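You operate a simulated robot arm through the tools that you are given. There is no shell and no other tool. Be economical: measure what you need, move in short steps, check, and stop when the job is done.

You run a simulated two-armed robot. Do the job below in one go: nothing can be reset, and whatever is moved stays where it is left.

TASK
Open the yarn drawer, put the purple bobbin in the inside the yarn drawer and shut the drawer again. Then put the tilt sensor that says "A" from the second shelf from the bottom of the short shelving on top of the orange clay jar. Then turn the gold dial to LOW. Then open the tiles drawer, fetch the green tile from the inside of the tiles drawer and set it on the red record and shut the drawer again. Then put two of the white blocks from the top of the wooden table on the left shelf under the green table. Do these in the order given. Set down upright: white block.

The check looks at the end state, three seconds after you hand in, the way a careful person would. Anything else that was tipped, shoved, dropped, spilled or broken makes it a failure.

THE ROBOT
Two 7-joint arms with two-finger parallel grippers on one trunk, on a base that drives. Base frame: it is fixed to the floor where the robot stands at the start and does not move with it; the origin is under the middle of the robot, x ahead of it, y to its left, z up. Readings come in m, degrees, newtons and seconds.
The left shoulder is at the start at [0.044, 0.19, 1.263], the right one opposite. Places, roughly: clay jar (6x6x7 cm) [1.9, 2.6, 0.8]; gold dial [3.9, 2.5, 1.7]; green tile (6x6x3 cm) [-0.5, 3.8, 0.3]; inside the yarn drawer [0.7, 0.2, 0.7]; left shelf under the green table [-2.6, 4.3, 0.3]; purple bobbin (4x5x4 cm) [1.7, 0.8, 0.7]; red record [-0.5, 6, 1]; tiles drawer [-0.4, 3.7, 0.3]; tilt sensor [2, 2.5, 0.75]; white block (7x7x10 cm) [-1, 1.2, 0.8]; yarn drawer [0.7, 0.2, 0.7]. Payload 3.91 kg a hand.
The tool frame of a hand sits at the grasp point between the pads (the TCP): z along the fingers, y along the line on which they close. The tips reach 0.03 m beyond it. Largest opening 0.11 m; finger width 0.02, thickness 0.01; the body of the gripper, 0.048 by 0.112 m, starts 0.055 m behind the TCP.
Orientation is told as [roll, pitch, yaw] about the base's x, y, z axes, in that order, counted from this pose: with the fingers straight down and closing along the base's y, the tool's x points along the base's -x, its y along +y and its z along -z.

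THE INTERFACE
- The arms move only by the tool move_arm. It takes "left_deltas", "right_deltas" or both (then of equal length, played together; a hand with none holds still); each is a list of rows, each a list of 7 numbers: the gripper command, from -1 (shut) to 1 (fully open), values between in proportion, then the shift along the base's x, y, z in m, then the turn, a rotation vector about the base's x, y, z in degrees. In form: [[jaw, x, y, z, ax, ay, az], ...]. A call has 1 to 10 rows; each row shifts and turns the commanded pose from where the row before left it. Each row takes 0.2 s and may step no farther than 0.05 m and 8.6 degrees from the row before; otherwise, or with a gripper value out of range, the whole call is refused. A pose out of reach is approached as far as the arm can. The call stops where the force on the tool passes 40 N (or 10 N more than at its start, if that is more) or the arm is blocked; 0.2 s more then pass. The fingers move at their own pace (about 0.072 m/s each) and stop on an object; they squeeze with about 32 N. The grip force told is the motor's: it shows also when the fingers shut on nothing. Time passes only in rows, and 0.2 s behind the last, so rows that do not move let the fingers close. It gives the time, the measured TCP pose, the force on the tool (base axes), the opening and the grip force at its end, in the units of the frame above (readings bear some noise), with the torque about the TCP (base axes, N m) and any sound that the robot's microphone picked up.
- Cameras (640 x 400 px; columns grow to the right, rows downward): "scene" is now at [0.084, 0.0245, 1.46]; the picture's right is [0.34, -0.94, 0.01], its down [-0.80, -0.29, -0.52] and it looks along [0.49, 0.17, -0.85] (base axes); focal length 277 px, centre (320, 200). "left" rides on the left gripper at [0.072, -0.017, -0.103] in its tool frame; the picture's right is [0.23, 0.97, 0.00], its down [-0.76, 0.18, -0.62] and it looks along [-0.61, 0.14, 0.78] (tool axes); focal length 222 px, centre (320, 200). "right" rides on the right gripper at [0.073, 0.017, -0.103] in its tool frame; the picture's right is [-0.23, 0.97, 0.00], its down [-0.76, -0.18, -0.62] and it looks along [-0.61, -0.14, 0.78] (tool axes); focal length 222 px, centre (320, 200). There is no depth. A picture from a camera that has moved, and an enlarged one, comes with that camera's place and axes in the base frame and with its lens.
- camera(camera): a new picture of that camera. It takes no simulated time.
- raise_lower(by): slides the trunk up (or, below 0, down) by that many m; the arms and the scene camera ride with it, the base frame stays. It gives what a move gives, with no picture.
- base_move(legs): drives the robot by 1 to 6 legs, each [ahead, turn to the left] in m and degrees, along the robot's own axes; the way and the turn of a leg run together, so that a leg with both is an arc; at most 1.5 m and 180 degrees a leg. The arms and the cameras ride along, it lands a little off, and it stops where it bumps. It gives what a move gives.
- turn_head(pan, tilt): turns the head with the scene camera to pan (to the left, within 86 degrees either way) and tilt (down, from -29 to 69), counted from straight ahead of the robot. It gives what a move gives.
- zoom(camera, box): a new picture of the part [left, top, right, bottom] of that camera's present view, enlarged. It takes no simulated time.
- finish_job(): hands the job in; it is judged then, once.

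Go step by step. Nothing tells you exact positions but the pictures and the camera data: compare them with the known pose of the tool, close in by small moves and look again before you grip or let go. The budget is 217 turns and 208 pictures, counting those below and the enlarged ones. Unless the task says otherwise, let go and move clear before handing in.

The tools are called after "Emit:" as a command line: name --argument value ..., lists and objects as JSON in quotes. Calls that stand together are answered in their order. move_arm: Moves the arms, as the interface text tells. Its arguments: {"type":"object","properties":{"left_deltas":{"type":"array","items":{"type":"array","items":{"type":"number"}}},"right_deltas":{"type":"array","items":{"type":"array","items":{"type":"number"}}}},"required":[]} The other tools are called the same way: raise_lower (by) slides the trunk up or down; base_move (legs) drives the base; turn_head (pan, tilt) turns the head that bears the scene camera; camera (camera) takes a picture; zoom (camera, box) takes an enlarged picture of a part of a camera's view; finish_job () hands the job in.

At the start:

```text
time_s: 0.0
left_tool_pos: [0.6204, 0.192, 0.9079]
left_orientation: [-1.0, -9.7, 1.2]
left_force: [120.7, -117.8, -256.9]
left_moment: [14.61, -13.27, 12.91]
left_width: 0.11
left_finger_force: 0.0
right_tool_pos: [0.4869, -0.3018, 0.9113]
right_orientation: [-0.1, -0.9, 0.0]
right_force: [0.7, -0.3, 0.2]
right_moment: [-0.02, 0.01, 0.03]
right_width: 0.1102
right_finger_force: 0.1
trunk travel left (down, up): [-0.769, 0.171]
robot x, y, heading: [-0.0006, 0.0021, 0.1]
head pan, tilt: [19.8, 59.6]
```

scene: 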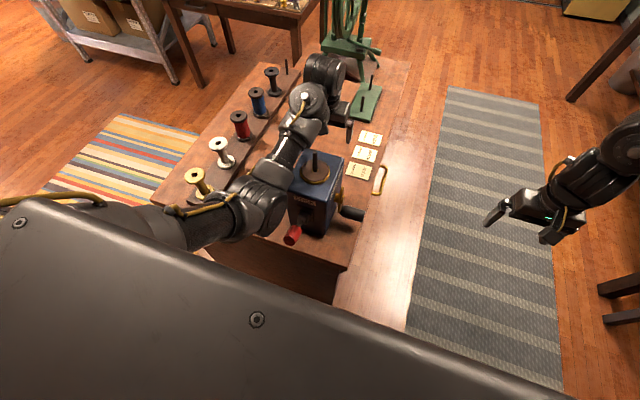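
right: 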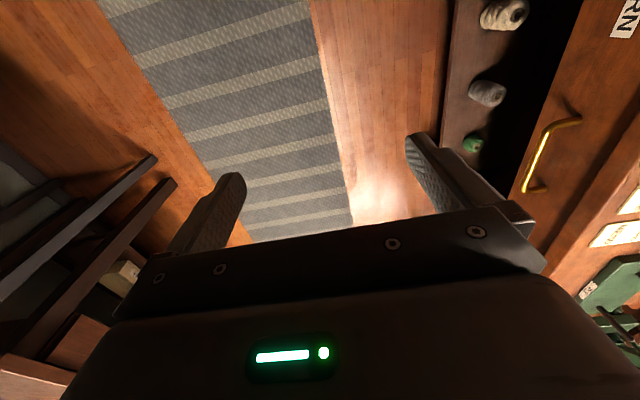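
left: 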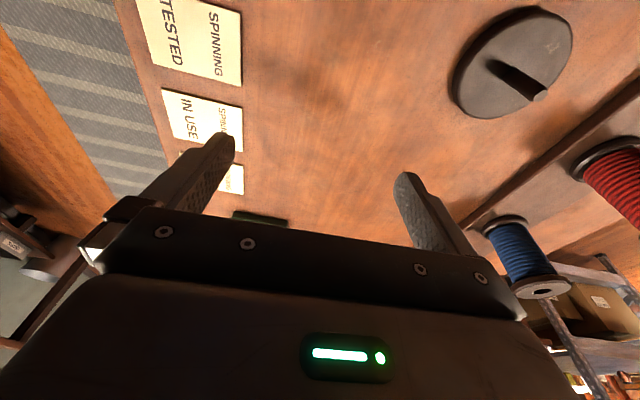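

The left arm reads a large force at the start, so it seems to be pressing on something (the winder on the desk). I look closer before moving.

Emit:
zoom --camera "scene" --box '[140, 30, 440, 260]'

Emit:
camera --camera "left"

```text
1.74 times, centred on (290, 145) of scene
camera zoom: at [0.084, 0.0245, 1.46], right [0.34, -0.94, 0.01], down [-0.8, -0.29, -0.52], along [0.49, 0.17, -0.85], focal length 482 px, centre (372, 296)
```

zoom: 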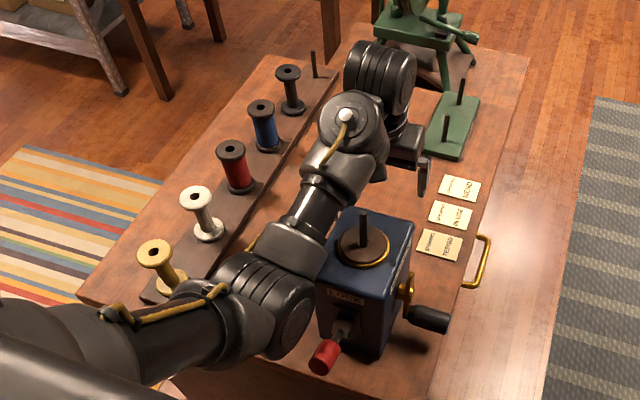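

```text
203 pictures are left
camera left: at [0.5327, 0.1756, 0.9991], right [-0.24, 0.97, -0.05], down [0.64, 0.2, 0.74], along [0.73, 0.14, -0.67], focal length 222 px, centre (320, 200)
```

left: 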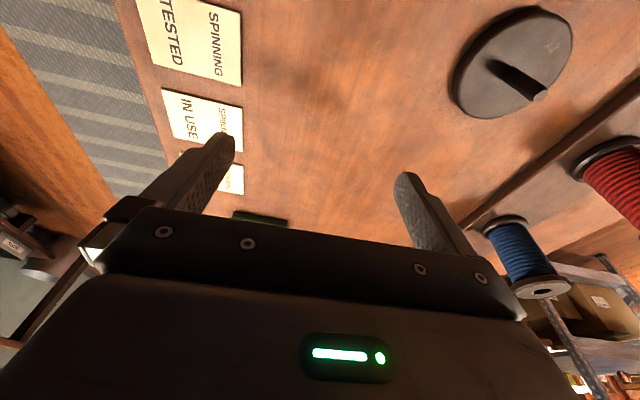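

The left arm hangs over the loose winder. I let one idle row pass to see whether the force is real.

Emit:
move_arm --left_deltas '[[1, 0, 0, 0, 0, 0, 0]]'

Emit:
turn_head --pan 0 --tilt 65

Emit:
camera --camera "scene"

```text
time_s: 0.4
left_tool_pos: [0.6261, 0.1944, 0.9056]
left_orientation: [-0.9, -9.8, 1.2]
left_force: [14.6, -1.1, -13.7]
left_moment: [0.08, 0.1, 0.13]
left_width: 0.1099
left_finger_force: 0.2
right_tool_pos: [0.4881, -0.3023, 0.9081]
right_orientation: [-0.1, -0.7, -0.1]
right_force: [-0.5, -0.1, 0.6]
right_moment: [0.01, -0.02, -0.02]
right_width: 0.1098
right_finger_force: 0.1
trunk travel left (down, up): [-0.769, 0.171]
robot x, y, heading: [-0.0025, 0.0008, 0.5]
head pan, tilt: [19.8, 59.6]
```

```text
time_s: 1.2
left_tool_pos: [0.6251, 0.1929, 0.9054]
left_orientation: [-0.8, -9.6, 1.3]
left_force: [18.2, -13.8, -37.8]
left_moment: [1.69, -1.7, 1.47]
left_width: 0.1098
left_finger_force: 0.1
right_tool_pos: [0.4881, -0.3026, 0.9083]
right_orientation: [-0.1, -0.7, 0.1]
right_force: [0.2, 0.2, -0.1]
right_moment: [-0.02, -0.03, 0.02]
right_width: 0.1101
right_finger_force: 0.0
trunk travel left (down, up): [-0.769, 0.171]
robot x, y, heading: [-0.0003, 0.0012, 0.2]
head pan, tilt: [0.0, 65.0]
```

```text
202 pictures are left
camera scene: at [0.0824, 0.0031, 1.4524], right [0.0, -1.0, 0.0], down [-0.9, 0.0, -0.44], along [0.44, 0.0, -0.9], focal length 277 px, centre (320, 200)
```

scene: 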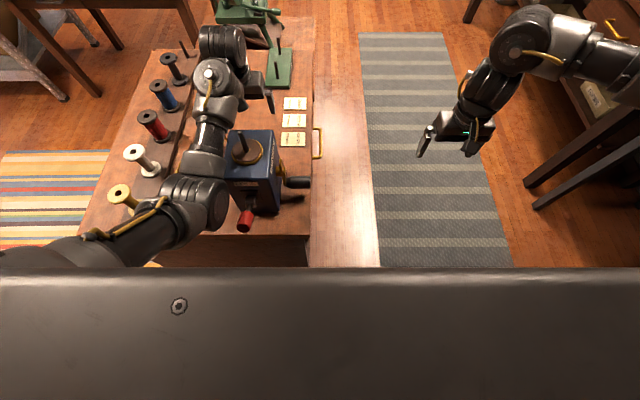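

The force persists, so the arm rests lightly on something. Raising the trunk frees it straight upward.

Emit:
raise_lower --by 0.12

Emit:
turn_head --pan 0 --tilt 40

Emit:
camera --camera "scene"

Emit:
camera --camera "left"

```text
time_s: 1.6
left_tool_pos: [0.632, 0.1961, 0.9043]
left_orientation: [-0.8, -9.0, 1.5]
left_force: [6.1, 1.1, -9.4]
left_moment: [0.01, -0.14, -0.04]
left_width: 0.1097
left_finger_force: 0.1
right_tool_pos: [0.4965, -0.3003, 0.9083]
right_orientation: [-0.1, -0.1, 0.1]
right_force: [-0.8, -0.1, 0.4]
right_moment: [0.0, 0.02, 0.0]
right_width: 0.1099
right_finger_force: 0.1
trunk travel left (down, up): [-0.775, 0.165]
robot x, y, heading: [-0.006, 0.0013, 0.5]
head pan, tilt: [0.0, 65.0]
stopped: the force on the tool passed its limit at 60 N (the readings are from after the stop); the commanded pose is now the measured one
```

```text
time_s: 2.5
left_tool_pos: [0.6305, 0.1947, 0.9024]
left_orientation: [-1.0, -8.8, 1.3]
left_force: [11.9, -6.2, -21.8]
left_moment: [0.77, -0.92, 0.64]
left_width: 0.1102
left_finger_force: 0.0
right_tool_pos: [0.4956, -0.3004, 0.9105]
right_orientation: [-0.2, -0.1, 0.1]
right_force: [0.1, -0.6, -0.1]
right_moment: [0.01, 0.04, -0.02]
right_width: 0.1101
right_finger_force: 0.0
trunk travel left (down, up): [-0.775, 0.165]
robot x, y, heading: [0.0003, 0.0031, 0.1]
head pan, tilt: [0.0, 40.0]
```

```text
201 pictures are left
camera scene: at [0.119, 0.006, 1.4897], right [0.0, -1.0, 0.0], down [-0.63, -0.01, -0.77], along [0.77, 0.0, -0.63], focal length 277 px, centre (320, 200)
```

scene: 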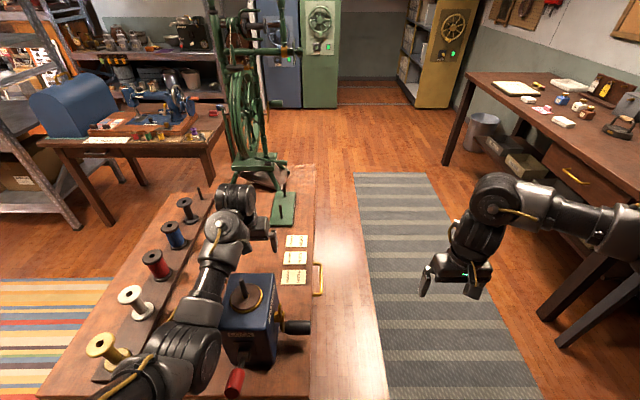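

```text
200 pictures are left
camera left: at [0.544, 0.1775, 0.9951], right [-0.24, 0.97, -0.05], down [0.65, 0.2, 0.73], along [0.72, 0.14, -0.68], focal length 222 px, centre (320, 200)
```

left: 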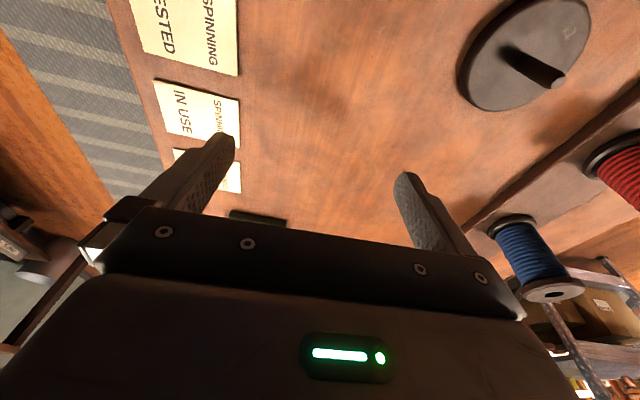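

The lift was stopped by force, so something is bearing on the left arm. I look closer at the arm and the winder.

Emit:
zoom --camera "scene" --box '[80, 160, 330, 400]'

Emit:
turn_head --pan 60 --tilt 69

Emit:
camera --camera "scene"

```text
1.67 times, centred on (205, 280) of scene
camera zoom: at [0.119, 0.006, 1.4897], right [0.0, -1.0, 0.0], down [-0.63, -0.01, -0.77], along [0.77, 0.0, -0.63], focal length 462 px, centre (512, 67)
```

zoom: 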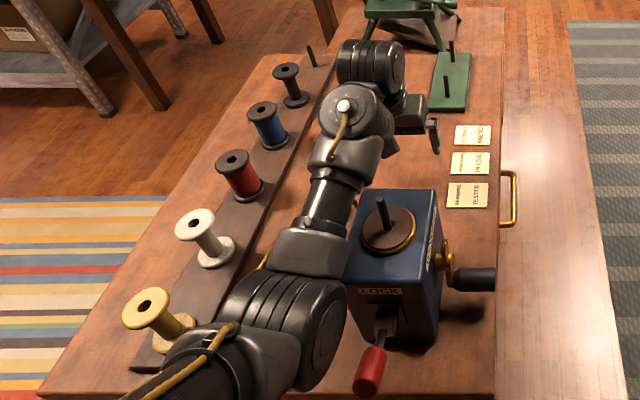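

```text
time_s: 3.8
left_tool_pos: [0.6317, 0.1953, 0.9039]
left_orientation: [-1.0, -8.9, 1.1]
left_force: [10.5, -11.5, -22.7]
left_moment: [1.52, -1.21, 1.32]
left_width: 0.1102
left_finger_force: 0.0
right_tool_pos: [0.495, -0.3003, 0.9106]
right_orientation: [-0.1, -0.2, -0.1]
right_force: [-0.3, -0.2, 0.0]
right_moment: [-0.03, 0.01, -0.02]
right_width: 0.11
right_finger_force: 0.0
trunk travel left (down, up): [-0.775, 0.165]
robot x, y, heading: [-0.002, 0.001, 0.4]
head pan, tilt: [60.0, 68.8]
```

```text
198 pictures are left
camera scene: at [0.0622, 0.0548, 1.4527], right [0.87, -0.5, 0.01], down [-0.46, -0.81, -0.37], along [0.19, 0.31, -0.93], focal length 277 px, centre (320, 200)
```

scene: 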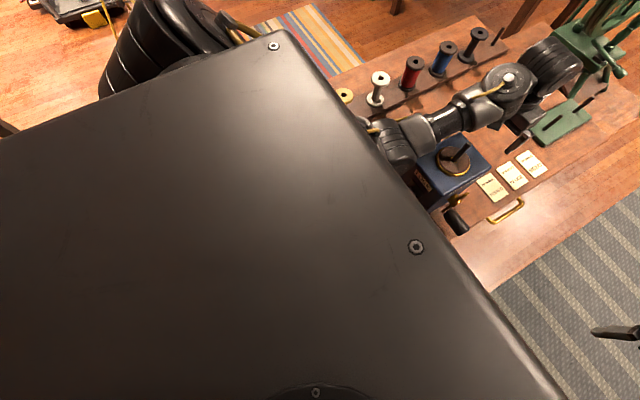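

I look closer at the spot where the forearm meets the winder.

Emit:
zoom --camera "scene" --box '[330, 70, 490, 230]'

Emit:
camera --camera "right"

```text
2.50 times, centred on (410, 150) of scene
camera zoom: at [0.0622, 0.0548, 1.4527], right [0.87, -0.5, 0.01], down [-0.46, -0.81, -0.37], along [0.19, 0.31, -0.93], focal length 692 px, centre (95, 325)
```

zoom: 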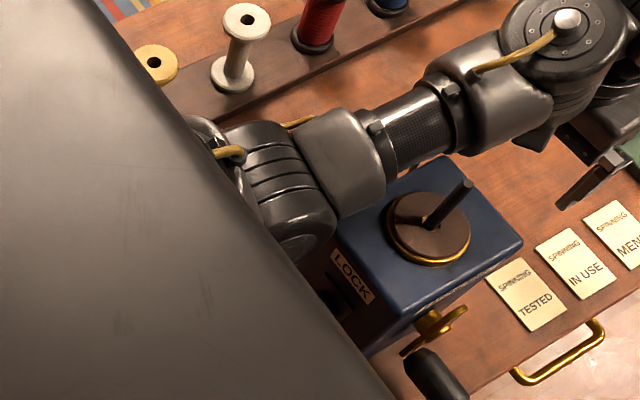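

```text
196 pictures are left
camera right: at [0.4225, -0.2832, 1.0132], right [0.23, 0.97, 0.0], down [0.76, -0.18, 0.63], along [0.61, -0.14, -0.78], focal length 222 px, centre (320, 200)
```

right: 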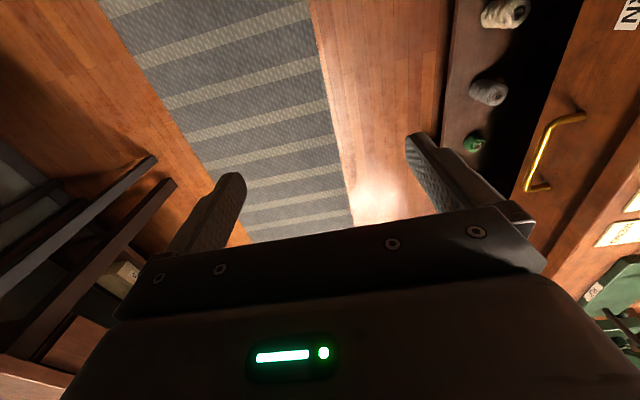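

The winder top (about z 0.97) is clear below the forearm; more likely the arm is pressed near my own chest, since the force points forward. I move the hand forward a little and watch the force.

Emit:
move_arm --left_deltas '[[1, 0.01, 0, 0, 0, 0, 0], [1, 0.01, 0, 0.0, 0, 0, 0], [1, 0, 0, 0, 0, 0, 0]]'

```text
time_s: 4.6
left_tool_pos: [0.6521, 0.1895, 0.9014]
left_orientation: [-0.8, -8.5, 1.1]
left_force: [0.4, 0.5, 0.0]
left_moment: [-0.01, -0.04, 0.01]
left_width: 0.11
left_finger_force: 0.1
right_tool_pos: [0.4978, -0.3026, 0.9069]
right_orientation: [0.2, 0.0, 0.0]
right_force: [-0.2, 0.1, 0.9]
right_moment: [0.02, -0.03, 0.0]
right_width: 0.11
right_finger_force: 0.0
trunk travel left (down, up): [-0.775, 0.165]
robot x, y, heading: [-0.0004, 0.0018, -0.1]
head pan, tilt: [60.0, 68.8]
```

The force is gone. Now I raise the trunk to clear the desk and look over the surroundings.

Emit:
raise_lower --by 0.15

Emit:
turn_head --pan 0 --tilt 20

Emit:
camera --camera "scene"

Emit:
turn_head --pan 80 --tilt 20

Emit:
camera --camera "scene"

Emit:
turn_head --pan -80 --tilt 30

Emit:
camera --camera "scene"

```text
time_s: 6.4
left_tool_pos: [0.6592, 0.1921, 1.0428]
left_orientation: [-0.7, -7.8, 1.2]
left_force: [-0.4, -0.6, -0.9]
left_moment: [-0.03, 0.02, 0.01]
left_width: 0.1101
left_finger_force: 0.0
right_tool_pos: [0.505, -0.3025, 1.0522]
right_orientation: [0.1, 0.5, 0.0]
right_force: [0.6, -0.1, 0.2]
right_moment: [0.0, -0.01, 0.02]
right_width: 0.11
right_finger_force: 0.1
trunk travel left (down, up): [-0.925, 0.015]
robot x, y, heading: [-0.0002, 0.0014, 0.1]
head pan, tilt: [60.0, 68.8]
```

```text
time_s: 7.7
left_tool_pos: [0.6586, 0.1926, 1.0441]
left_orientation: [-0.8, -8.0, 1.3]
left_force: [0.2, 0.1, 0.7]
left_moment: [0.01, 0.0, 0.0]
left_width: 0.1098
left_finger_force: 0.0
right_tool_pos: [0.5044, -0.3034, 1.0532]
right_orientation: [0.0, 0.4, -0.1]
right_force: [-0.2, -0.1, -0.2]
right_moment: [-0.03, 0.04, 0.05]
right_width: 0.1099
right_finger_force: 0.0
trunk travel left (down, up): [-0.925, 0.015]
robot x, y, heading: [-0.0013, 0.0042, 0.1]
head pan, tilt: [0.0, 20.0]
```

```text
195 pictures are left
camera scene: at [0.1444, 0.0018, 1.6691], right [0.0, -1.0, 0.0], down [-0.34, 0.0, -0.94], along [0.94, 0.0, -0.34], focal length 277 px, centre (320, 200)
```

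scene: 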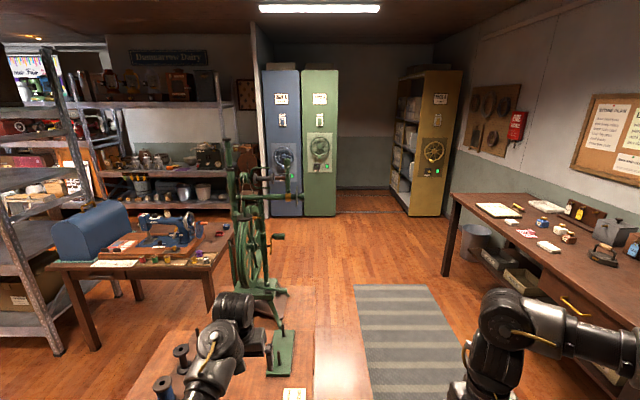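

```text
time_s: 9.2
left_tool_pos: [0.659, 0.1913, 1.043]
left_orientation: [-0.8, -7.9, 1.2]
left_force: [-0.5, -0.8, 0.9]
left_moment: [0.04, -0.01, 0.06]
left_width: 0.11
left_finger_force: 0.0
right_tool_pos: [0.5043, -0.304, 1.0523]
right_orientation: [0.0, 0.4, 0.1]
right_force: [0.2, -1.1, 0.1]
right_moment: [-0.01, -0.01, 0.0]
right_width: 0.1098
right_finger_force: 0.1
trunk travel left (down, up): [-0.925, 0.015]
robot x, y, heading: [-0.0024, 0.0052, 0.0]
head pan, tilt: [80.0, 20.0]
```

```text
194 pictures are left
camera scene: at [0.0672, 0.0932, 1.6692], right [0.99, -0.17, 0.0], down [-0.06, -0.34, -0.94], along [0.16, 0.93, -0.34], focal length 277 px, centre (320, 200)
```

scene: 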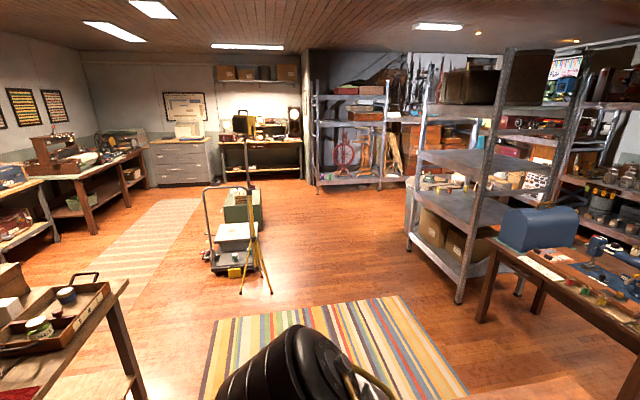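

```text
time_s: 11.7
left_tool_pos: [0.658, 0.1912, 1.0438]
left_orientation: [-0.8, -7.9, 1.2]
left_force: [0.4, -0.6, -1.0]
left_moment: [0.0, -0.03, -0.02]
left_width: 0.11
left_finger_force: 0.1
right_tool_pos: [0.5048, -0.3037, 1.0537]
right_orientation: [0.1, 0.4, -0.1]
right_force: [0.0, 0.3, 0.3]
right_moment: [0.03, 0.03, -0.01]
right_width: 0.1101
right_finger_force: 0.0
trunk travel left (down, up): [-0.925, 0.015]
robot x, y, heading: [-0.0034, 0.0013, 0.3]
head pan, tilt: [-80.0, 30.0]
```

```text
193 pictures are left
camera scene: at [0.0673, -0.0876, 1.6532], right [-0.98, -0.18, 0.0], down [-0.09, 0.49, -0.87], along [0.15, -0.85, -0.5], focal length 277 px, centre (320, 200)
```

scene: 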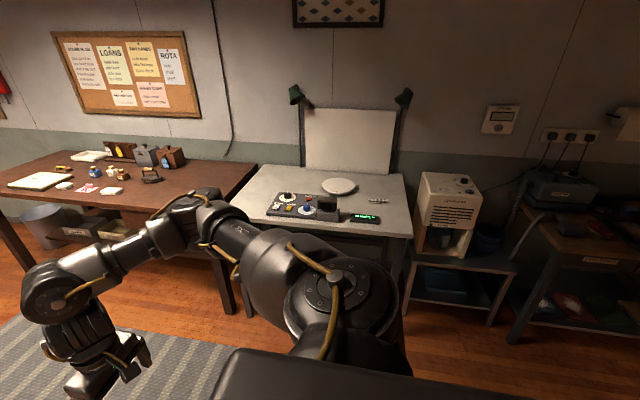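

The purple bobbin should appear near the sewing table's front edge; I zoom there.

Emit:
turn_head --pan 15 --tilt 30

Emit:
zoom --camera "scene" --box '[120, 100, 440, 300]'

Emit:
camera --camera "scene"

```text
time_s: 13.4
left_tool_pos: [0.6582, 0.1917, 1.0437]
left_orientation: [-0.8, -7.9, 1.2]
left_force: [0.1, -0.1, -0.4]
left_moment: [0.03, -0.02, -0.04]
left_width: 0.11
left_finger_force: 0.1
right_tool_pos: [0.5052, -0.3036, 1.0529]
right_orientation: [0.0, 0.5, -0.1]
right_force: [0.2, 0.0, -1.2]
right_moment: [-0.01, 0.01, 0.03]
right_width: 0.1099
right_finger_force: 0.1
trunk travel left (down, up): [-0.925, 0.015]
robot x, y, heading: [0.0012, 0.0008, 0.1]
head pan, tilt: [15.0, 30.0]
```

```text
2.00 times, centred on (280, 200) of scene
camera zoom: at [0.1386, 0.025, 1.6531], right [0.26, -0.97, 0.0], down [-0.48, -0.13, -0.87], along [0.84, 0.23, -0.5], focal length 554 px, centre (400, 200)
```

zoom: 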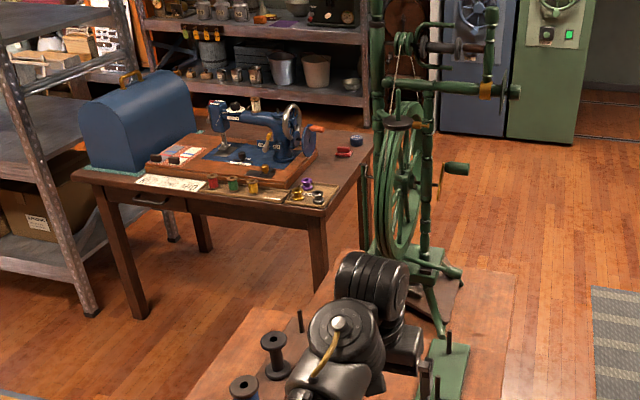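

```text
191 pictures are left
camera scene: at [0.1386, 0.025, 1.6531], right [0.26, -0.97, 0.0], down [-0.48, -0.13, -0.87], along [0.84, 0.23, -0.5], focal length 277 px, centre (320, 200)
```

scene: 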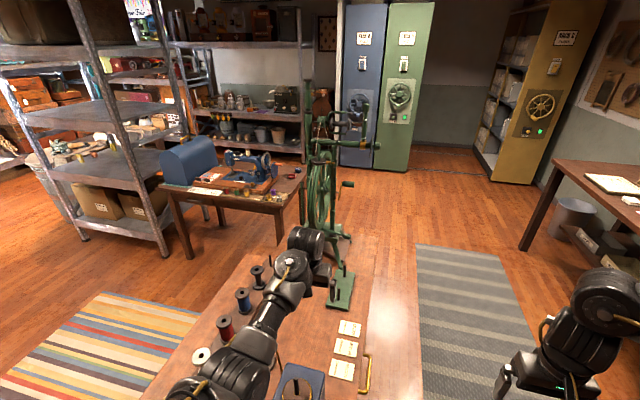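

The bobbin sits near (1.73, 0.80, 0.72) on the sewing table's corner. I raise the left hand clear of the winder, back away from the desk, and drive round through the aisle toward it.

Emit:
move_arm --left_deltas '[[1, 0, 0, 0.05, 0, 0, 0], [1, 0, 0, 0.05, 0, 0, 0], [1, 0, 0, 0.05, 0, 0, 0]]' --right_deltas '[[1, 0, 0, 0.05, 0, 0, 0], [1, 0, 0, 0.05, 0, 0, 0], [1, 0, 0, 0.0, 0, 0, 0]]'

Emit:
base_move --legs '[[-0.3, 0], [0, -45]]'

Emit:
camera --camera "scene"

```text
time_s: 13.7
left_tool_pos: [0.6622, 0.1931, 1.0711]
left_orientation: [-1.0, -9.3, 1.5]
left_force: [17.8, -17.4, -25.3]
left_moment: [2.2, -0.49, 1.96]
left_width: 0.11
left_finger_force: 0.0
right_tool_pos: [0.5038, -0.303, 1.0806]
right_orientation: [0.0, 0.4, 0.0]
right_force: [0.2, 0.1, 0.8]
right_moment: [-0.01, 0.03, 0.0]
right_width: 0.1101
right_finger_force: 0.1
trunk travel left (down, up): [-0.925, 0.015]
robot x, y, heading: [0.0004, -0.0005, 0.2]
head pan, tilt: [15.0, 30.0]
stopped in row 1 (left hand): the force on the tool passed its limit at 173 N (the readings are from after the stop); the commanded pose is now the measured one
```

```text
time_s: 14.6
left_tool_pos: [0.6514, 0.191, 1.0686]
left_orientation: [-1.0, -9.1, 1.6]
left_force: [5.0, -4.2, -10.0]
left_moment: [0.55, -0.33, 0.47]
left_width: 0.1099
left_finger_force: 0.1
right_tool_pos: [0.4942, -0.3039, 1.0797]
right_orientation: [0.0, 0.6, 0.0]
right_force: [1.0, -0.4, -0.3]
right_moment: [0.0, 0.04, 0.02]
right_width: 0.1101
right_finger_force: 0.1
trunk travel left (down, up): [-0.925, 0.015]
robot x, y, heading: [-0.0167, 0.0019, 0.1]
head pan, tilt: [15.0, 30.0]
stopped in leg 1: the force on the tool passed its limit at 48 N (the readings are from after the stop); the commanded pose is now the measured one
```

```text
190 pictures are left
camera scene: at [0.1291, 0.0249, 1.6526], right [0.26, -0.97, 0.0], down [-0.49, -0.13, -0.86], along [0.83, 0.23, -0.5], focal length 277 px, centre (320, 200)
```

scene: 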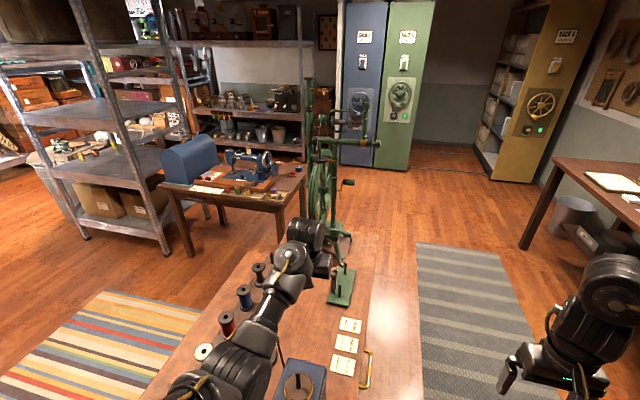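

Lifting folds the left arm against my own chest, so I keep it extended instead. I relieve it forward, then turn right in place, which sweeps the hand away from the winder.

Emit:
move_arm --left_deltas '[[1, 0.03, 0, -0.01, 0, 0, 0], [1, 0.02, 0, 0.0, 0, 0, 0], [1, 0, 0, 0, 0, 0, 0]]'

Emit:
base_move --legs '[[0, -45]]'

Emit:
turn_head --pan 40 --tilt 60

Emit:
camera --camera "scene"

```text
time_s: 15.4
left_tool_pos: [0.698, 0.1908, 1.0626]
left_orientation: [-1.0, -9.4, 1.5]
left_force: [-0.3, 1.0, 0.4]
left_moment: [0.02, -0.01, 0.01]
left_width: 0.1101
left_finger_force: 0.1
right_tool_pos: [0.4885, -0.3023, 1.0823]
right_orientation: [0.1, 0.4, 0.0]
right_force: [-0.5, -0.2, 0.5]
right_moment: [0.0, -0.03, 0.0]
right_width: 0.1101
right_finger_force: 0.0
trunk travel left (down, up): [-0.925, 0.015]
robot x, y, heading: [-0.0147, 0.0055, 0.2]
head pan, tilt: [15.0, 30.0]
```

```text
time_s: 17.9
left_tool_pos: [0.6202, -0.3752, 1.0608]
left_orientation: [-0.9, -9.4, -44.0]
left_force: [-0.8, 0.1, -0.5]
left_moment: [-0.01, 0.0, 0.0]
left_width: 0.1097
left_finger_force: 0.1
right_tool_pos: [0.1219, -0.5727, 1.0815]
right_orientation: [0.2, 0.3, -45.6]
right_force: [-0.6, 0.1, 0.3]
right_moment: [-0.01, -0.02, 0.01]
right_width: 0.1101
right_finger_force: 0.0
trunk travel left (down, up): [-0.925, 0.015]
robot x, y, heading: [-0.0151, 0.0008, -45.5]
head pan, tilt: [15.0, 30.0]
```

```text
time_s: 18.8
left_tool_pos: [0.6191, -0.3758, 1.0602]
left_orientation: [-1.0, -9.3, -44.1]
left_force: [0.6, 0.2, -0.6]
left_moment: [0.0, 0.02, -0.01]
left_width: 0.1097
left_finger_force: 0.0
right_tool_pos: [0.1216, -0.572, 1.0811]
right_orientation: [0.1, 0.5, -45.6]
right_force: [0.3, 0.1, 0.0]
right_moment: [0.02, 0.03, -0.01]
right_width: 0.1101
right_finger_force: 0.0
trunk travel left (down, up): [-0.925, 0.015]
robot x, y, heading: [-0.0121, 0.0045, -45.3]
head pan, tilt: [40.0, 60.0]
```

```text
189 pictures are left
camera scene: at [0.0875, -0.0409, 1.6111], right [-0.09, -1.0, 0.0], down [-0.86, 0.08, -0.5], along [0.5, -0.05, -0.87], focal length 277 px, centre (320, 200)
```

scene: 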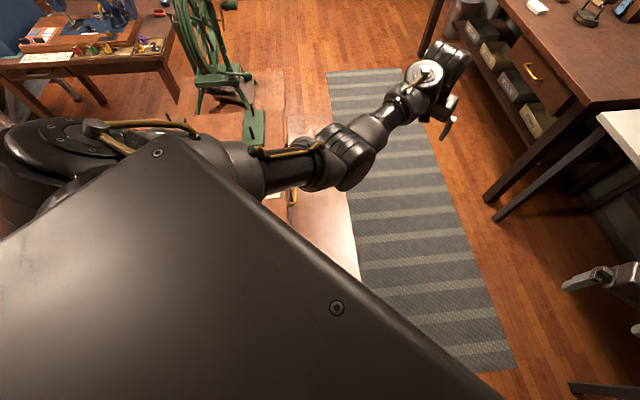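

Clear of the winder now. I back off diagonally a little, then go down the aisle toward +x.

Emit:
base_move --legs '[[-0.3, 0], [0, -45], [0.72, 0], [0, 90]]'

Emit:
turn_head --pan 0 --tilt 45

Emit:
camera --camera "scene"

```text
time_s: 30.3
left_tool_pos: [0.4853, -0.3067, 1.0622]
left_orientation: [-1.0, -9.3, 2.2]
left_force: [-0.4, 0.2, -0.8]
left_moment: [-0.01, 0.0, 0.04]
left_width: 0.11
left_finger_force: 0.0
right_tool_pos: [0.2831, -0.8031, 1.0812]
right_orientation: [0.0, 0.4, 0.8]
right_force: [-0.5, -0.3, -0.1]
right_moment: [0.0, 0.04, 0.0]
right_width: 0.1101
right_finger_force: 0.1
trunk travel left (down, up): [-0.925, 0.015]
robot x, y, heading: [-0.228, -0.5049, 0.9]
head pan, tilt: [40.0, 60.0]
```

```text
time_s: 31.4
left_tool_pos: [0.4866, -0.3066, 1.0617]
left_orientation: [-1.0, -9.4, 2.2]
left_force: [-0.4, -0.7, -0.5]
left_moment: [-0.02, 0.02, 0.02]
left_width: 0.1101
left_finger_force: 0.2
right_tool_pos: [0.2842, -0.8026, 1.0811]
right_orientation: [0.1, 0.4, 0.8]
right_force: [0.6, -0.2, -0.1]
right_moment: [0.01, -0.02, -0.03]
right_width: 0.1102
right_finger_force: 0.1
trunk travel left (down, up): [-0.925, 0.015]
robot x, y, heading: [-0.2272, -0.5028, 0.5]
head pan, tilt: [0.0, 45.0]
```

```text
188 pictures are left
camera scene: at [-0.0934, -0.503, 1.6305], right [0.02, -1.0, 0.0], down [-0.71, -0.01, -0.71], along [0.71, 0.01, -0.71], focal length 277 px, centre (320, 200)
```

scene: 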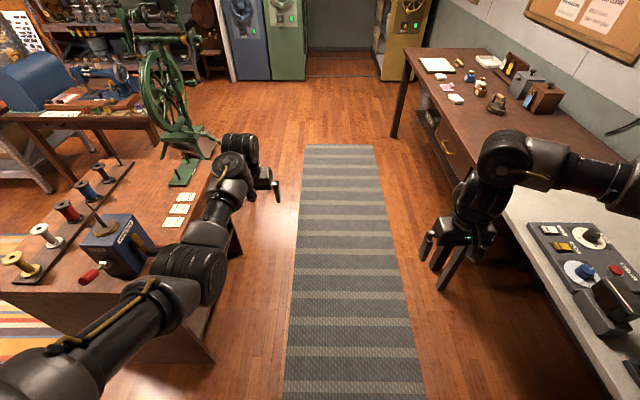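

The aisle is clear. I drive along it to stand beside the sewing table, then turn to face it.

Emit:
base_move --legs '[[0, -2], [1.5, 0], [0.45, 0], [0, 91.5]]'

Emit:
camera --camera "scene"

```text
time_s: 45.4
left_tool_pos: [1.5133, 0.1943, 1.0611]
left_orientation: [-1.0, -9.3, 93.3]
left_force: [-0.1, -0.4, 0.3]
left_moment: [0.0, -0.01, -0.04]
left_width: 0.11
left_finger_force: 0.0
right_tool_pos: [2.0148, -0.0006, 1.0806]
right_orientation: [0.2, 0.4, 91.9]
right_force: [-0.8, 0.2, 0.4]
right_moment: [0.0, 0.02, 0.01]
right_width: 0.1101
right_finger_force: 0.0
trunk travel left (down, up): [-0.925, 0.015]
robot x, y, heading: [1.727, -0.518, 92.0]
head pan, tilt: [0.0, 45.0]
```

```text
187 pictures are left
camera scene: at [1.7223, -0.3839, 1.6305], right [1.0, 0.04, 0.0], down [0.03, -0.71, -0.71], along [-0.03, 0.71, -0.71], focal length 277 px, centre (320, 200)
```

scene: 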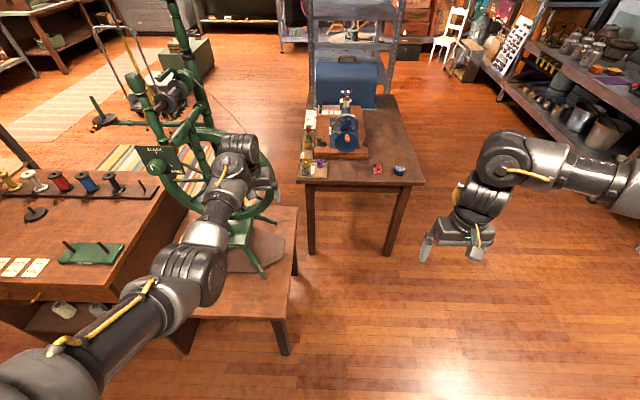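

The left hand is near the spinning wheel. I check its camera before going on.

Emit:
camera --camera "left"

Emit:
zoom --camera "scene" --box '[120, 60, 440, 260]'

```text
186 pictures are left
camera left: at [1.5341, 0.1061, 1.1529], right [-0.96, -0.28, -0.05], down [-0.23, 0.64, 0.73], along [-0.17, 0.72, -0.68], focal length 222 px, centre (320, 200)
```

left: 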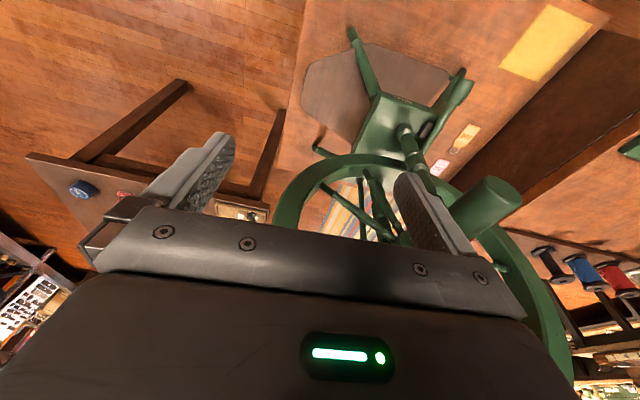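

```text
2.00 times, centred on (280, 160) of scene
camera zoom: at [1.7223, -0.3839, 1.6305], right [1.0, 0.04, 0.0], down [0.03, -0.71, -0.71], along [-0.03, 0.71, -0.71], focal length 554 px, centre (400, 280)
```

zoom: 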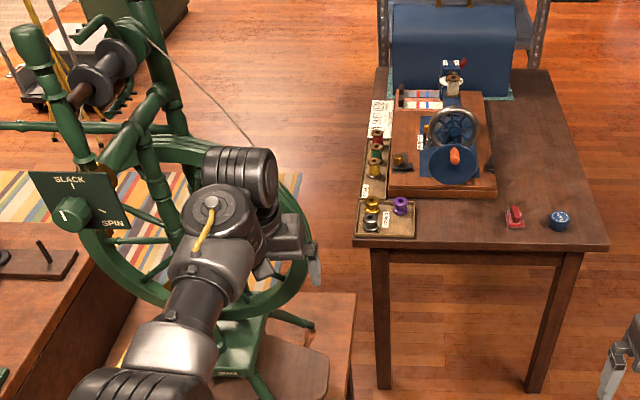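

The wheel lies right ahead of the left hand, so I shift the robot 0.25 m toward +x first.

Emit:
base_move --legs '[[0, -90], [0.25, 0], [0, 88], [0.45, 0]]'

Emit:
turn_head --pan 5 --tilt 55

Emit:
camera --camera "scene"

Emit:
camera --camera "left"

```text
time_s: 57.0
left_tool_pos: [1.7148, 0.6537, 1.062]
left_orientation: [-1.0, -9.4, 94.8]
left_force: [0.3, 0.4, 0.5]
left_moment: [0.03, 0.01, -0.03]
left_width: 0.1101
left_finger_force: 0.2
right_tool_pos: [2.2207, 0.4734, 1.0811]
right_orientation: [0.1, 0.3, 93.2]
right_force: [0.0, 0.5, 0.2]
right_moment: [0.02, -0.04, -0.01]
right_width: 0.1098
right_finger_force: 0.0
trunk travel left (down, up): [-0.925, 0.015]
robot x, y, heading: [1.9432, -0.0479, 93.6]
head pan, tilt: [0.0, 45.0]
```

```text
time_s: 57.8
left_tool_pos: [1.7163, 0.6548, 1.0611]
left_orientation: [-1.0, -9.3, 94.8]
left_force: [-0.9, 0.1, 0.1]
left_moment: [0.0, 0.0, -0.01]
left_width: 0.1099
left_finger_force: 0.2
right_tool_pos: [2.2198, 0.4758, 1.081]
right_orientation: [0.1, 0.4, 93.3]
right_force: [0.3, 0.8, -0.2]
right_moment: [0.0, 0.01, 0.0]
right_width: 0.1097
right_finger_force: 0.0
trunk travel left (down, up): [-0.925, 0.015]
robot x, y, heading: [1.9465, -0.0484, 93.5]
head pan, tilt: [5.0, 55.0]
```

```text
184 pictures are left
camera scene: at [1.9334, 0.0733, 1.6171], right [0.99, 0.15, 0.0], down [0.12, -0.81, -0.57], along [-0.09, 0.57, -0.82], focal length 277 px, centre (320, 200)
```

scene: 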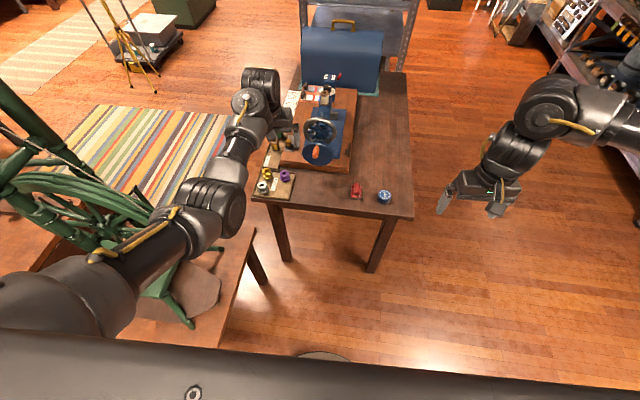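

```text
183 pictures are left
camera left: at [1.7384, 0.5679, 1.1525], right [-0.95, -0.3, -0.05], down [-0.24, 0.63, 0.73], along [-0.19, 0.71, -0.68], focal length 222 px, centre (320, 200)
```

left: 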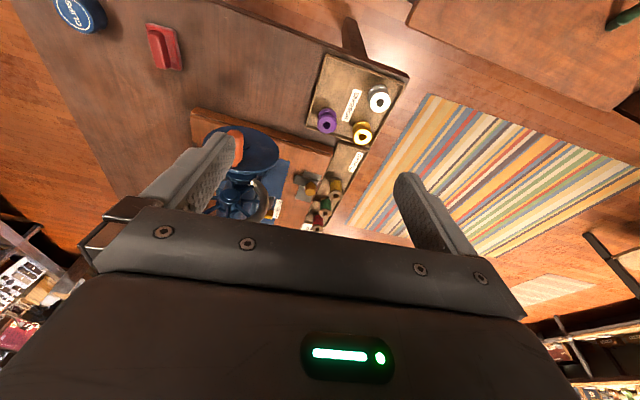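

I triangulate the purple bobbin top at about (1.68, 0.765, 0.755). I level the hand, align it above the bobbin and lower the trunk part way.

Emit:
move_arm --left_deltas '[[0.2, -0.015, 0.035, 0, -4, 0, 0], [0.2, -0.015, 0.035, 0, -4, 0, 0], [0.2, -0.005, 0.035, 0, 0, 0, 0], [0.2, 0, 0, 0, 0, 0, 0]]'

Emit:
raise_lower --by -0.18

Emit:
camera --camera "left"

Emit:
camera --camera "scene"

```text
time_s: 58.8
left_tool_pos: [1.684, 0.684, 1.0703]
left_orientation: [-0.3, -1.4, 94.7]
left_force: [0.0, -0.1, -0.2]
left_moment: [0.03, -0.03, -0.01]
left_width: 0.0661
left_finger_force: 0.2
left hand out of reach, approached as far as the arm can: row 2, 3
right_tool_pos: [2.2193, 0.4744, 1.0816]
right_orientation: [0.1, 0.5, 93.4]
right_force: [0.0, 0.5, 0.1]
right_moment: [0.0, 0.0, -0.01]
right_width: 0.1099
right_finger_force: 0.1
trunk travel left (down, up): [-0.925, 0.015]
robot x, y, heading: [1.9487, -0.0473, 93.4]
head pan, tilt: [5.0, 55.0]
```

```text
time_s: 60.8
left_tool_pos: [1.6843, 0.6835, 0.8903]
left_orientation: [-0.3, -1.3, 94.8]
left_force: [-0.4, -0.4, -0.1]
left_moment: [-0.01, -0.04, -0.02]
left_width: 0.0658
left_finger_force: 0.1
right_tool_pos: [2.2207, 0.4736, 0.9019]
right_orientation: [0.1, 0.4, 93.3]
right_force: [0.8, 0.1, 0.4]
right_moment: [0.01, 0.0, -0.01]
right_width: 0.1101
right_finger_force: 0.1
trunk travel left (down, up): [-0.745, 0.195]
robot x, y, heading: [1.9439, -0.0453, 93.2]
head pan, tilt: [5.0, 55.0]
```

```text
182 pictures are left
camera left: at [1.7062, 0.61, 0.9931], right [-0.95, -0.31, -0.01], down [-0.24, 0.73, 0.64], along [-0.19, 0.61, -0.77], focal length 222 px, centre (320, 200)
```

left: 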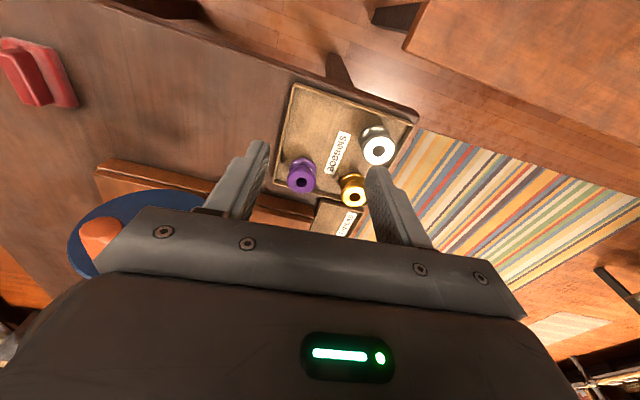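

```text
181 pictures are left
camera scene: at [1.9334, 0.0725, 1.4372], right [0.99, 0.15, 0.0], down [0.12, -0.81, -0.57], along [-0.09, 0.57, -0.82], focal length 277 px, centre (320, 200)
```

scene: 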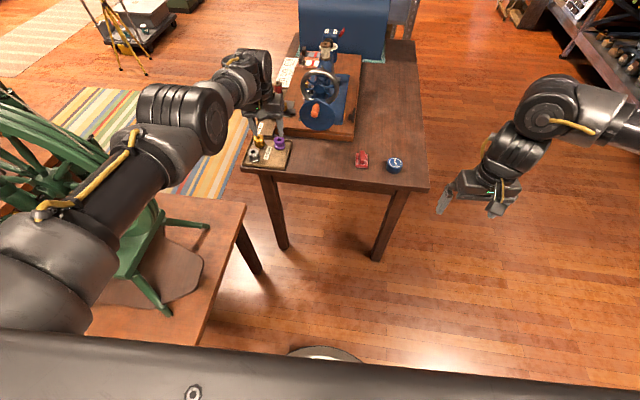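

The bobbin is at about (1.680, 0.778). I drive forward 0.095 m and lower further, checking clearance to the crank knob on the right.

Emit:
base_move --legs '[[0.095, 0]]'

Emit:
raise_lower --by -0.06

Emit:
camera --camera "left"

Emit:
zoom --camera "scene" --box '[200, 40, 400, 200]'

```text
time_s: 61.9
left_tool_pos: [1.6799, 0.773, 0.8997]
left_orientation: [-0.4, -2.1, 94.8]
left_force: [-0.5, -1.2, 1.4]
left_moment: [0.07, 0.02, -0.04]
left_width: 0.066
left_finger_force: 0.1
right_tool_pos: [2.2159, 0.5603, 0.9073]
right_orientation: [0.1, -0.2, 93.5]
right_force: [1.0, 0.2, 0.5]
right_moment: [0.02, -0.03, 0.0]
right_width: 0.1102
right_finger_force: 0.1
trunk travel left (down, up): [-0.745, 0.195]
robot x, y, heading: [1.9404, 0.0475, 93.4]
head pan, tilt: [5.0, 55.0]
```

```text
time_s: 62.9
left_tool_pos: [1.6788, 0.7788, 0.8332]
left_orientation: [-0.4, -1.4, 94.7]
left_force: [0.0, -0.6, 0.7]
left_moment: [0.01, 0.01, -0.03]
left_width: 0.0661
left_finger_force: 0.0
right_tool_pos: [2.2148, 0.5679, 0.8434]
right_orientation: [0.1, 0.3, 93.4]
right_force: [-0.7, 1.1, 0.2]
right_moment: [0.01, -0.02, -0.01]
right_width: 0.1101
right_finger_force: 0.0
trunk travel left (down, up): [-0.685, 0.255]
robot x, y, heading: [1.9377, 0.0482, 93.5]
head pan, tilt: [5.0, 55.0]
```

```text
180 pictures are left
camera left: at [1.7007, 0.7046, 0.9352], right [-0.95, -0.31, -0.01], down [-0.24, 0.73, 0.64], along [-0.19, 0.61, -0.77], focal length 222 px, centre (320, 200)
```

left: 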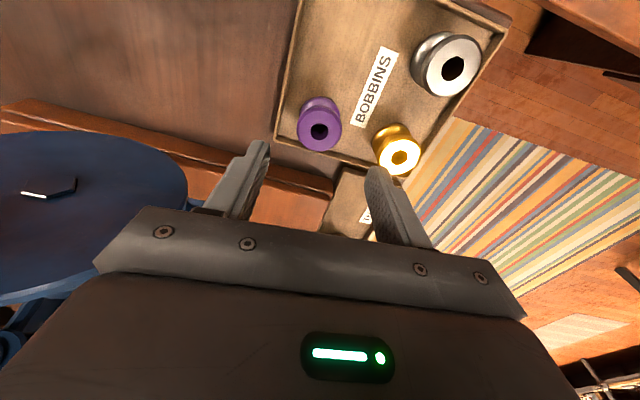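

```text
2.50 times, centred on (300, 120) of scene
camera zoom: at [1.9275, 0.1663, 1.3773], right [0.99, 0.15, 0.0], down [0.12, -0.81, -0.57], along [-0.09, 0.57, -0.82], focal length 692 px, centre (370, 400)
```

zoom: 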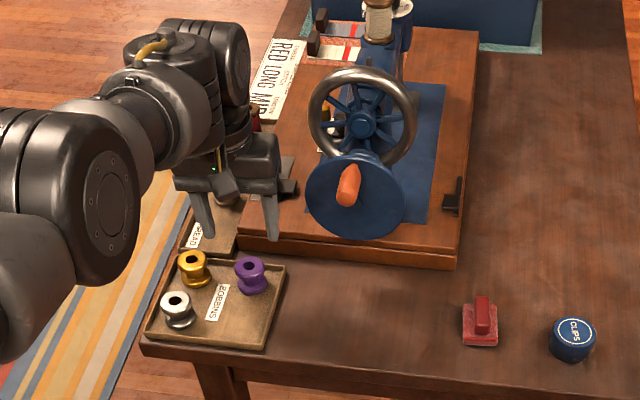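

The bobbin's centre is about (1.681, 0.770). I narrow the jaws, tilt slightly to lean the palm away from the machine's disc, and descend.

Emit:
move_arm --left_deltas '[[-0.08, 0.001, -0.004, 0, 4, 0, 0], [-0.08, 0.0, -0.004, 0, 4, 0, 0], [-0.08, 0, 0, -0.02, 0, 0, 0]]'

Emit:
camera --camera "left"

```text
time_s: 63.7
left_tool_pos: [1.6755, 0.7925, 0.816]
left_orientation: [-1.0, -9.4, 94.7]
left_force: [-0.1, 0.2, 0.0]
left_moment: [-0.02, -0.05, 0.0]
left_width: 0.0504
left_finger_force: 0.1
left hand out of reach, approached as far as the arm can: row 1, 2
right_tool_pos: [2.2141, 0.5683, 0.8419]
right_orientation: [0.2, 0.3, 93.4]
right_force: [0.1, 0.0, 0.0]
right_moment: [0.01, -0.01, -0.03]
right_width: 0.1099
right_finger_force: 0.0
trunk travel left (down, up): [-0.685, 0.255]
robot x, y, heading: [1.9418, 0.0465, 93.4]
head pan, tilt: [5.0, 55.0]
```

```text
178 pictures are left
camera left: at [1.6974, 0.7056, 0.907], right [-0.95, -0.3, -0.05], down [-0.24, 0.63, 0.74], along [-0.19, 0.71, -0.67], focal length 222 px, centre (320, 200)
```

left: 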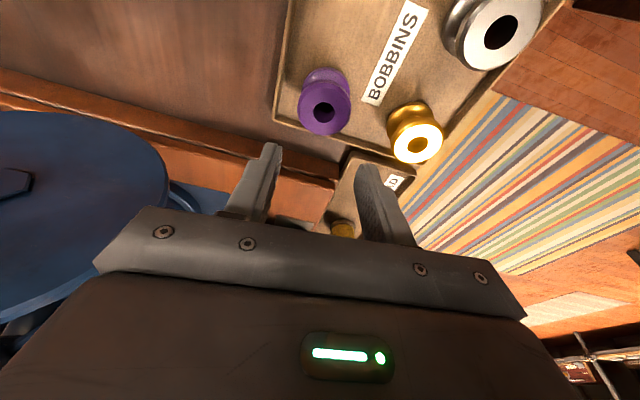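

The hand came out slightly too far forward; I pull back 2 cm, then descend with the trunk.

Emit:
move_arm --left_deltas '[[-0.08, 0.004, -0.022, 0, 0, 0, 0], [-0.08, 0, 0, 0, 0, 0, 0]]'

Emit:
raise_lower --by -0.035

Emit:
camera --camera "left"

Emit:
zoom --camera "scene" --box '[200, 40, 400, 200]'

```text
time_s: 64.3
left_tool_pos: [1.6793, 0.7702, 0.8149]
left_orientation: [-0.9, -9.5, 94.8]
left_force: [0.3, 0.2, 0.5]
left_moment: [-0.02, -0.03, 0.0]
left_width: 0.0503
left_finger_force: 0.2
right_tool_pos: [2.2161, 0.5683, 0.8424]
right_orientation: [0.1, 0.3, 93.4]
right_force: [-0.7, 0.2, 0.3]
right_moment: [0.0, 0.0, 0.0]
right_width: 0.1097
right_finger_force: 0.3
trunk travel left (down, up): [-0.685, 0.255]
robot x, y, heading: [1.9399, 0.0444, 93.4]
head pan, tilt: [5.0, 55.0]
```

```text
time_s: 65.1
left_tool_pos: [1.6795, 0.7699, 0.7817]
left_orientation: [-1.0, -9.5, 94.8]
left_force: [0.3, -0.3, 0.4]
left_moment: [-0.01, 0.01, 0.04]
left_width: 0.0504
left_finger_force: 0.1
right_tool_pos: [2.2148, 0.5685, 0.8088]
right_orientation: [0.1, 0.2, 93.4]
right_force: [-0.2, 0.1, -0.1]
right_moment: [-0.02, -0.03, -0.02]
right_width: 0.1099
right_finger_force: 0.0
trunk travel left (down, up): [-0.65, 0.29]
robot x, y, heading: [1.9416, 0.046, 93.5]
head pan, tilt: [5.0, 55.0]
```

```text
177 pictures are left
camera left: at [1.702, 0.6819, 0.8726], right [-0.95, -0.3, -0.05], down [-0.24, 0.63, 0.74], along [-0.19, 0.71, -0.67], focal length 222 px, centre (320, 200)
```

left: 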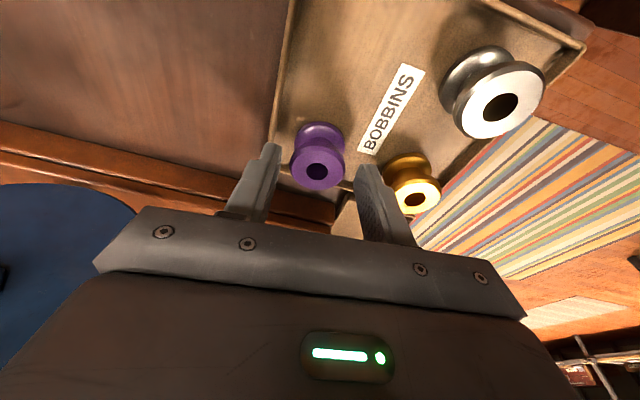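

```text
2.50 times, centred on (300, 120) of scene
camera zoom: at [1.9273, 0.1668, 1.3422], right [0.99, 0.15, 0.0], down [0.12, -0.81, -0.57], along [-0.09, 0.57, -0.82], focal length 692 px, centre (370, 400)
```

zoom: 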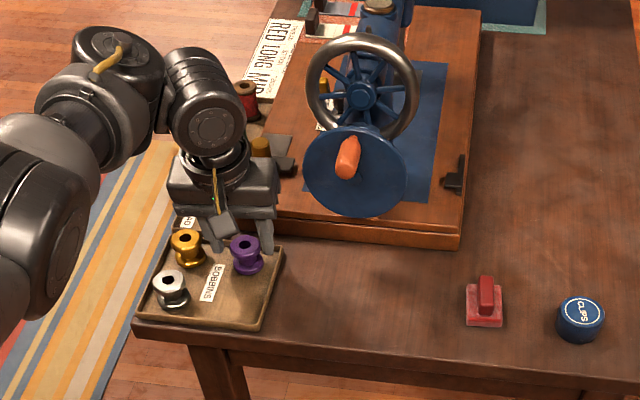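

Aligned over the bobbin; I lower 2.5 cm more and close.

Emit:
raise_lower --by -0.025

Emit:
camera --camera "left"

```text
time_s: 65.8
left_tool_pos: [1.68, 0.768, 0.7636]
left_orientation: [-1.1, -10.0, 94.9]
left_force: [-2.3, 1.3, 26.7]
left_moment: [0.0, -0.88, -0.02]
left_width: 0.05
left_finger_force: 0.1
right_tool_pos: [2.2163, 0.5646, 0.7843]
right_orientation: [0.1, 0.1, 93.4]
right_force: [0.3, -1.3, 0.7]
right_moment: [0.02, -0.01, -0.02]
right_width: 0.1101
right_finger_force: 0.0
trunk travel left (down, up): [-0.625, 0.315]
robot x, y, heading: [1.9404, 0.047, 93.3]
head pan, tilt: [5.0, 55.0]
```

```text
175 pictures are left
camera left: at [1.7026, 0.6813, 0.8528], right [-0.95, -0.3, -0.06], down [-0.24, 0.62, 0.74], along [-0.19, 0.72, -0.67], focal length 222 px, centre (320, 200)
```

left: 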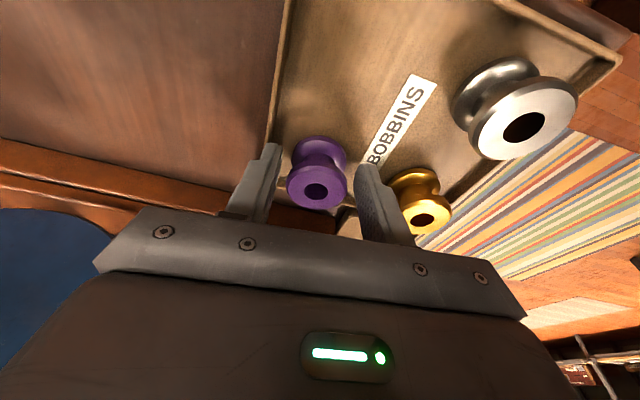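

The right finger just touches the tray rim. I lift 4 mm and close there; the tips already cover the upper half of the bobbin.

Emit:
move_arm --left_deltas '[[-0.08, 0, 0, 0.006, 0, 0, 0], [-0.5, 0, 0, 0, 0, 0, 0], [-1, 0, 0, 0, 0, 0, 0], [-1, 0, 0, 0, 0, 0, 0]]'

Emit:
camera --camera "left"

```text
time_s: 66.8
left_tool_pos: [1.6784, 0.7686, 0.7622]
left_orientation: [-0.9, -9.3, 94.8]
left_force: [-0.7, -2.0, 3.9]
left_moment: [-0.05, 0.15, 0.02]
left_width: 0.0353
left_finger_force: 32.6
right_tool_pos: [2.2143, 0.5675, 0.7831]
right_orientation: [0.2, 0.1, 93.5]
right_force: [-0.3, 0.5, 0.3]
right_moment: [-0.01, -0.01, 0.02]
right_width: 0.1101
right_finger_force: 0.0
trunk travel left (down, up): [-0.625, 0.315]
robot x, y, heading: [1.9367, 0.0459, 93.4]
head pan, tilt: [5.0, 55.0]
```

```text
174 pictures are left
camera left: at [1.7016, 0.6814, 0.853], right [-0.95, -0.3, -0.05], down [-0.24, 0.63, 0.74], along [-0.19, 0.71, -0.68], focal length 222 px, centre (320, 200)
```

left: 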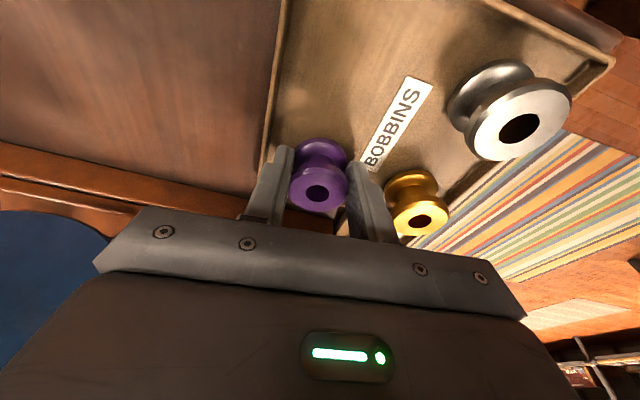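

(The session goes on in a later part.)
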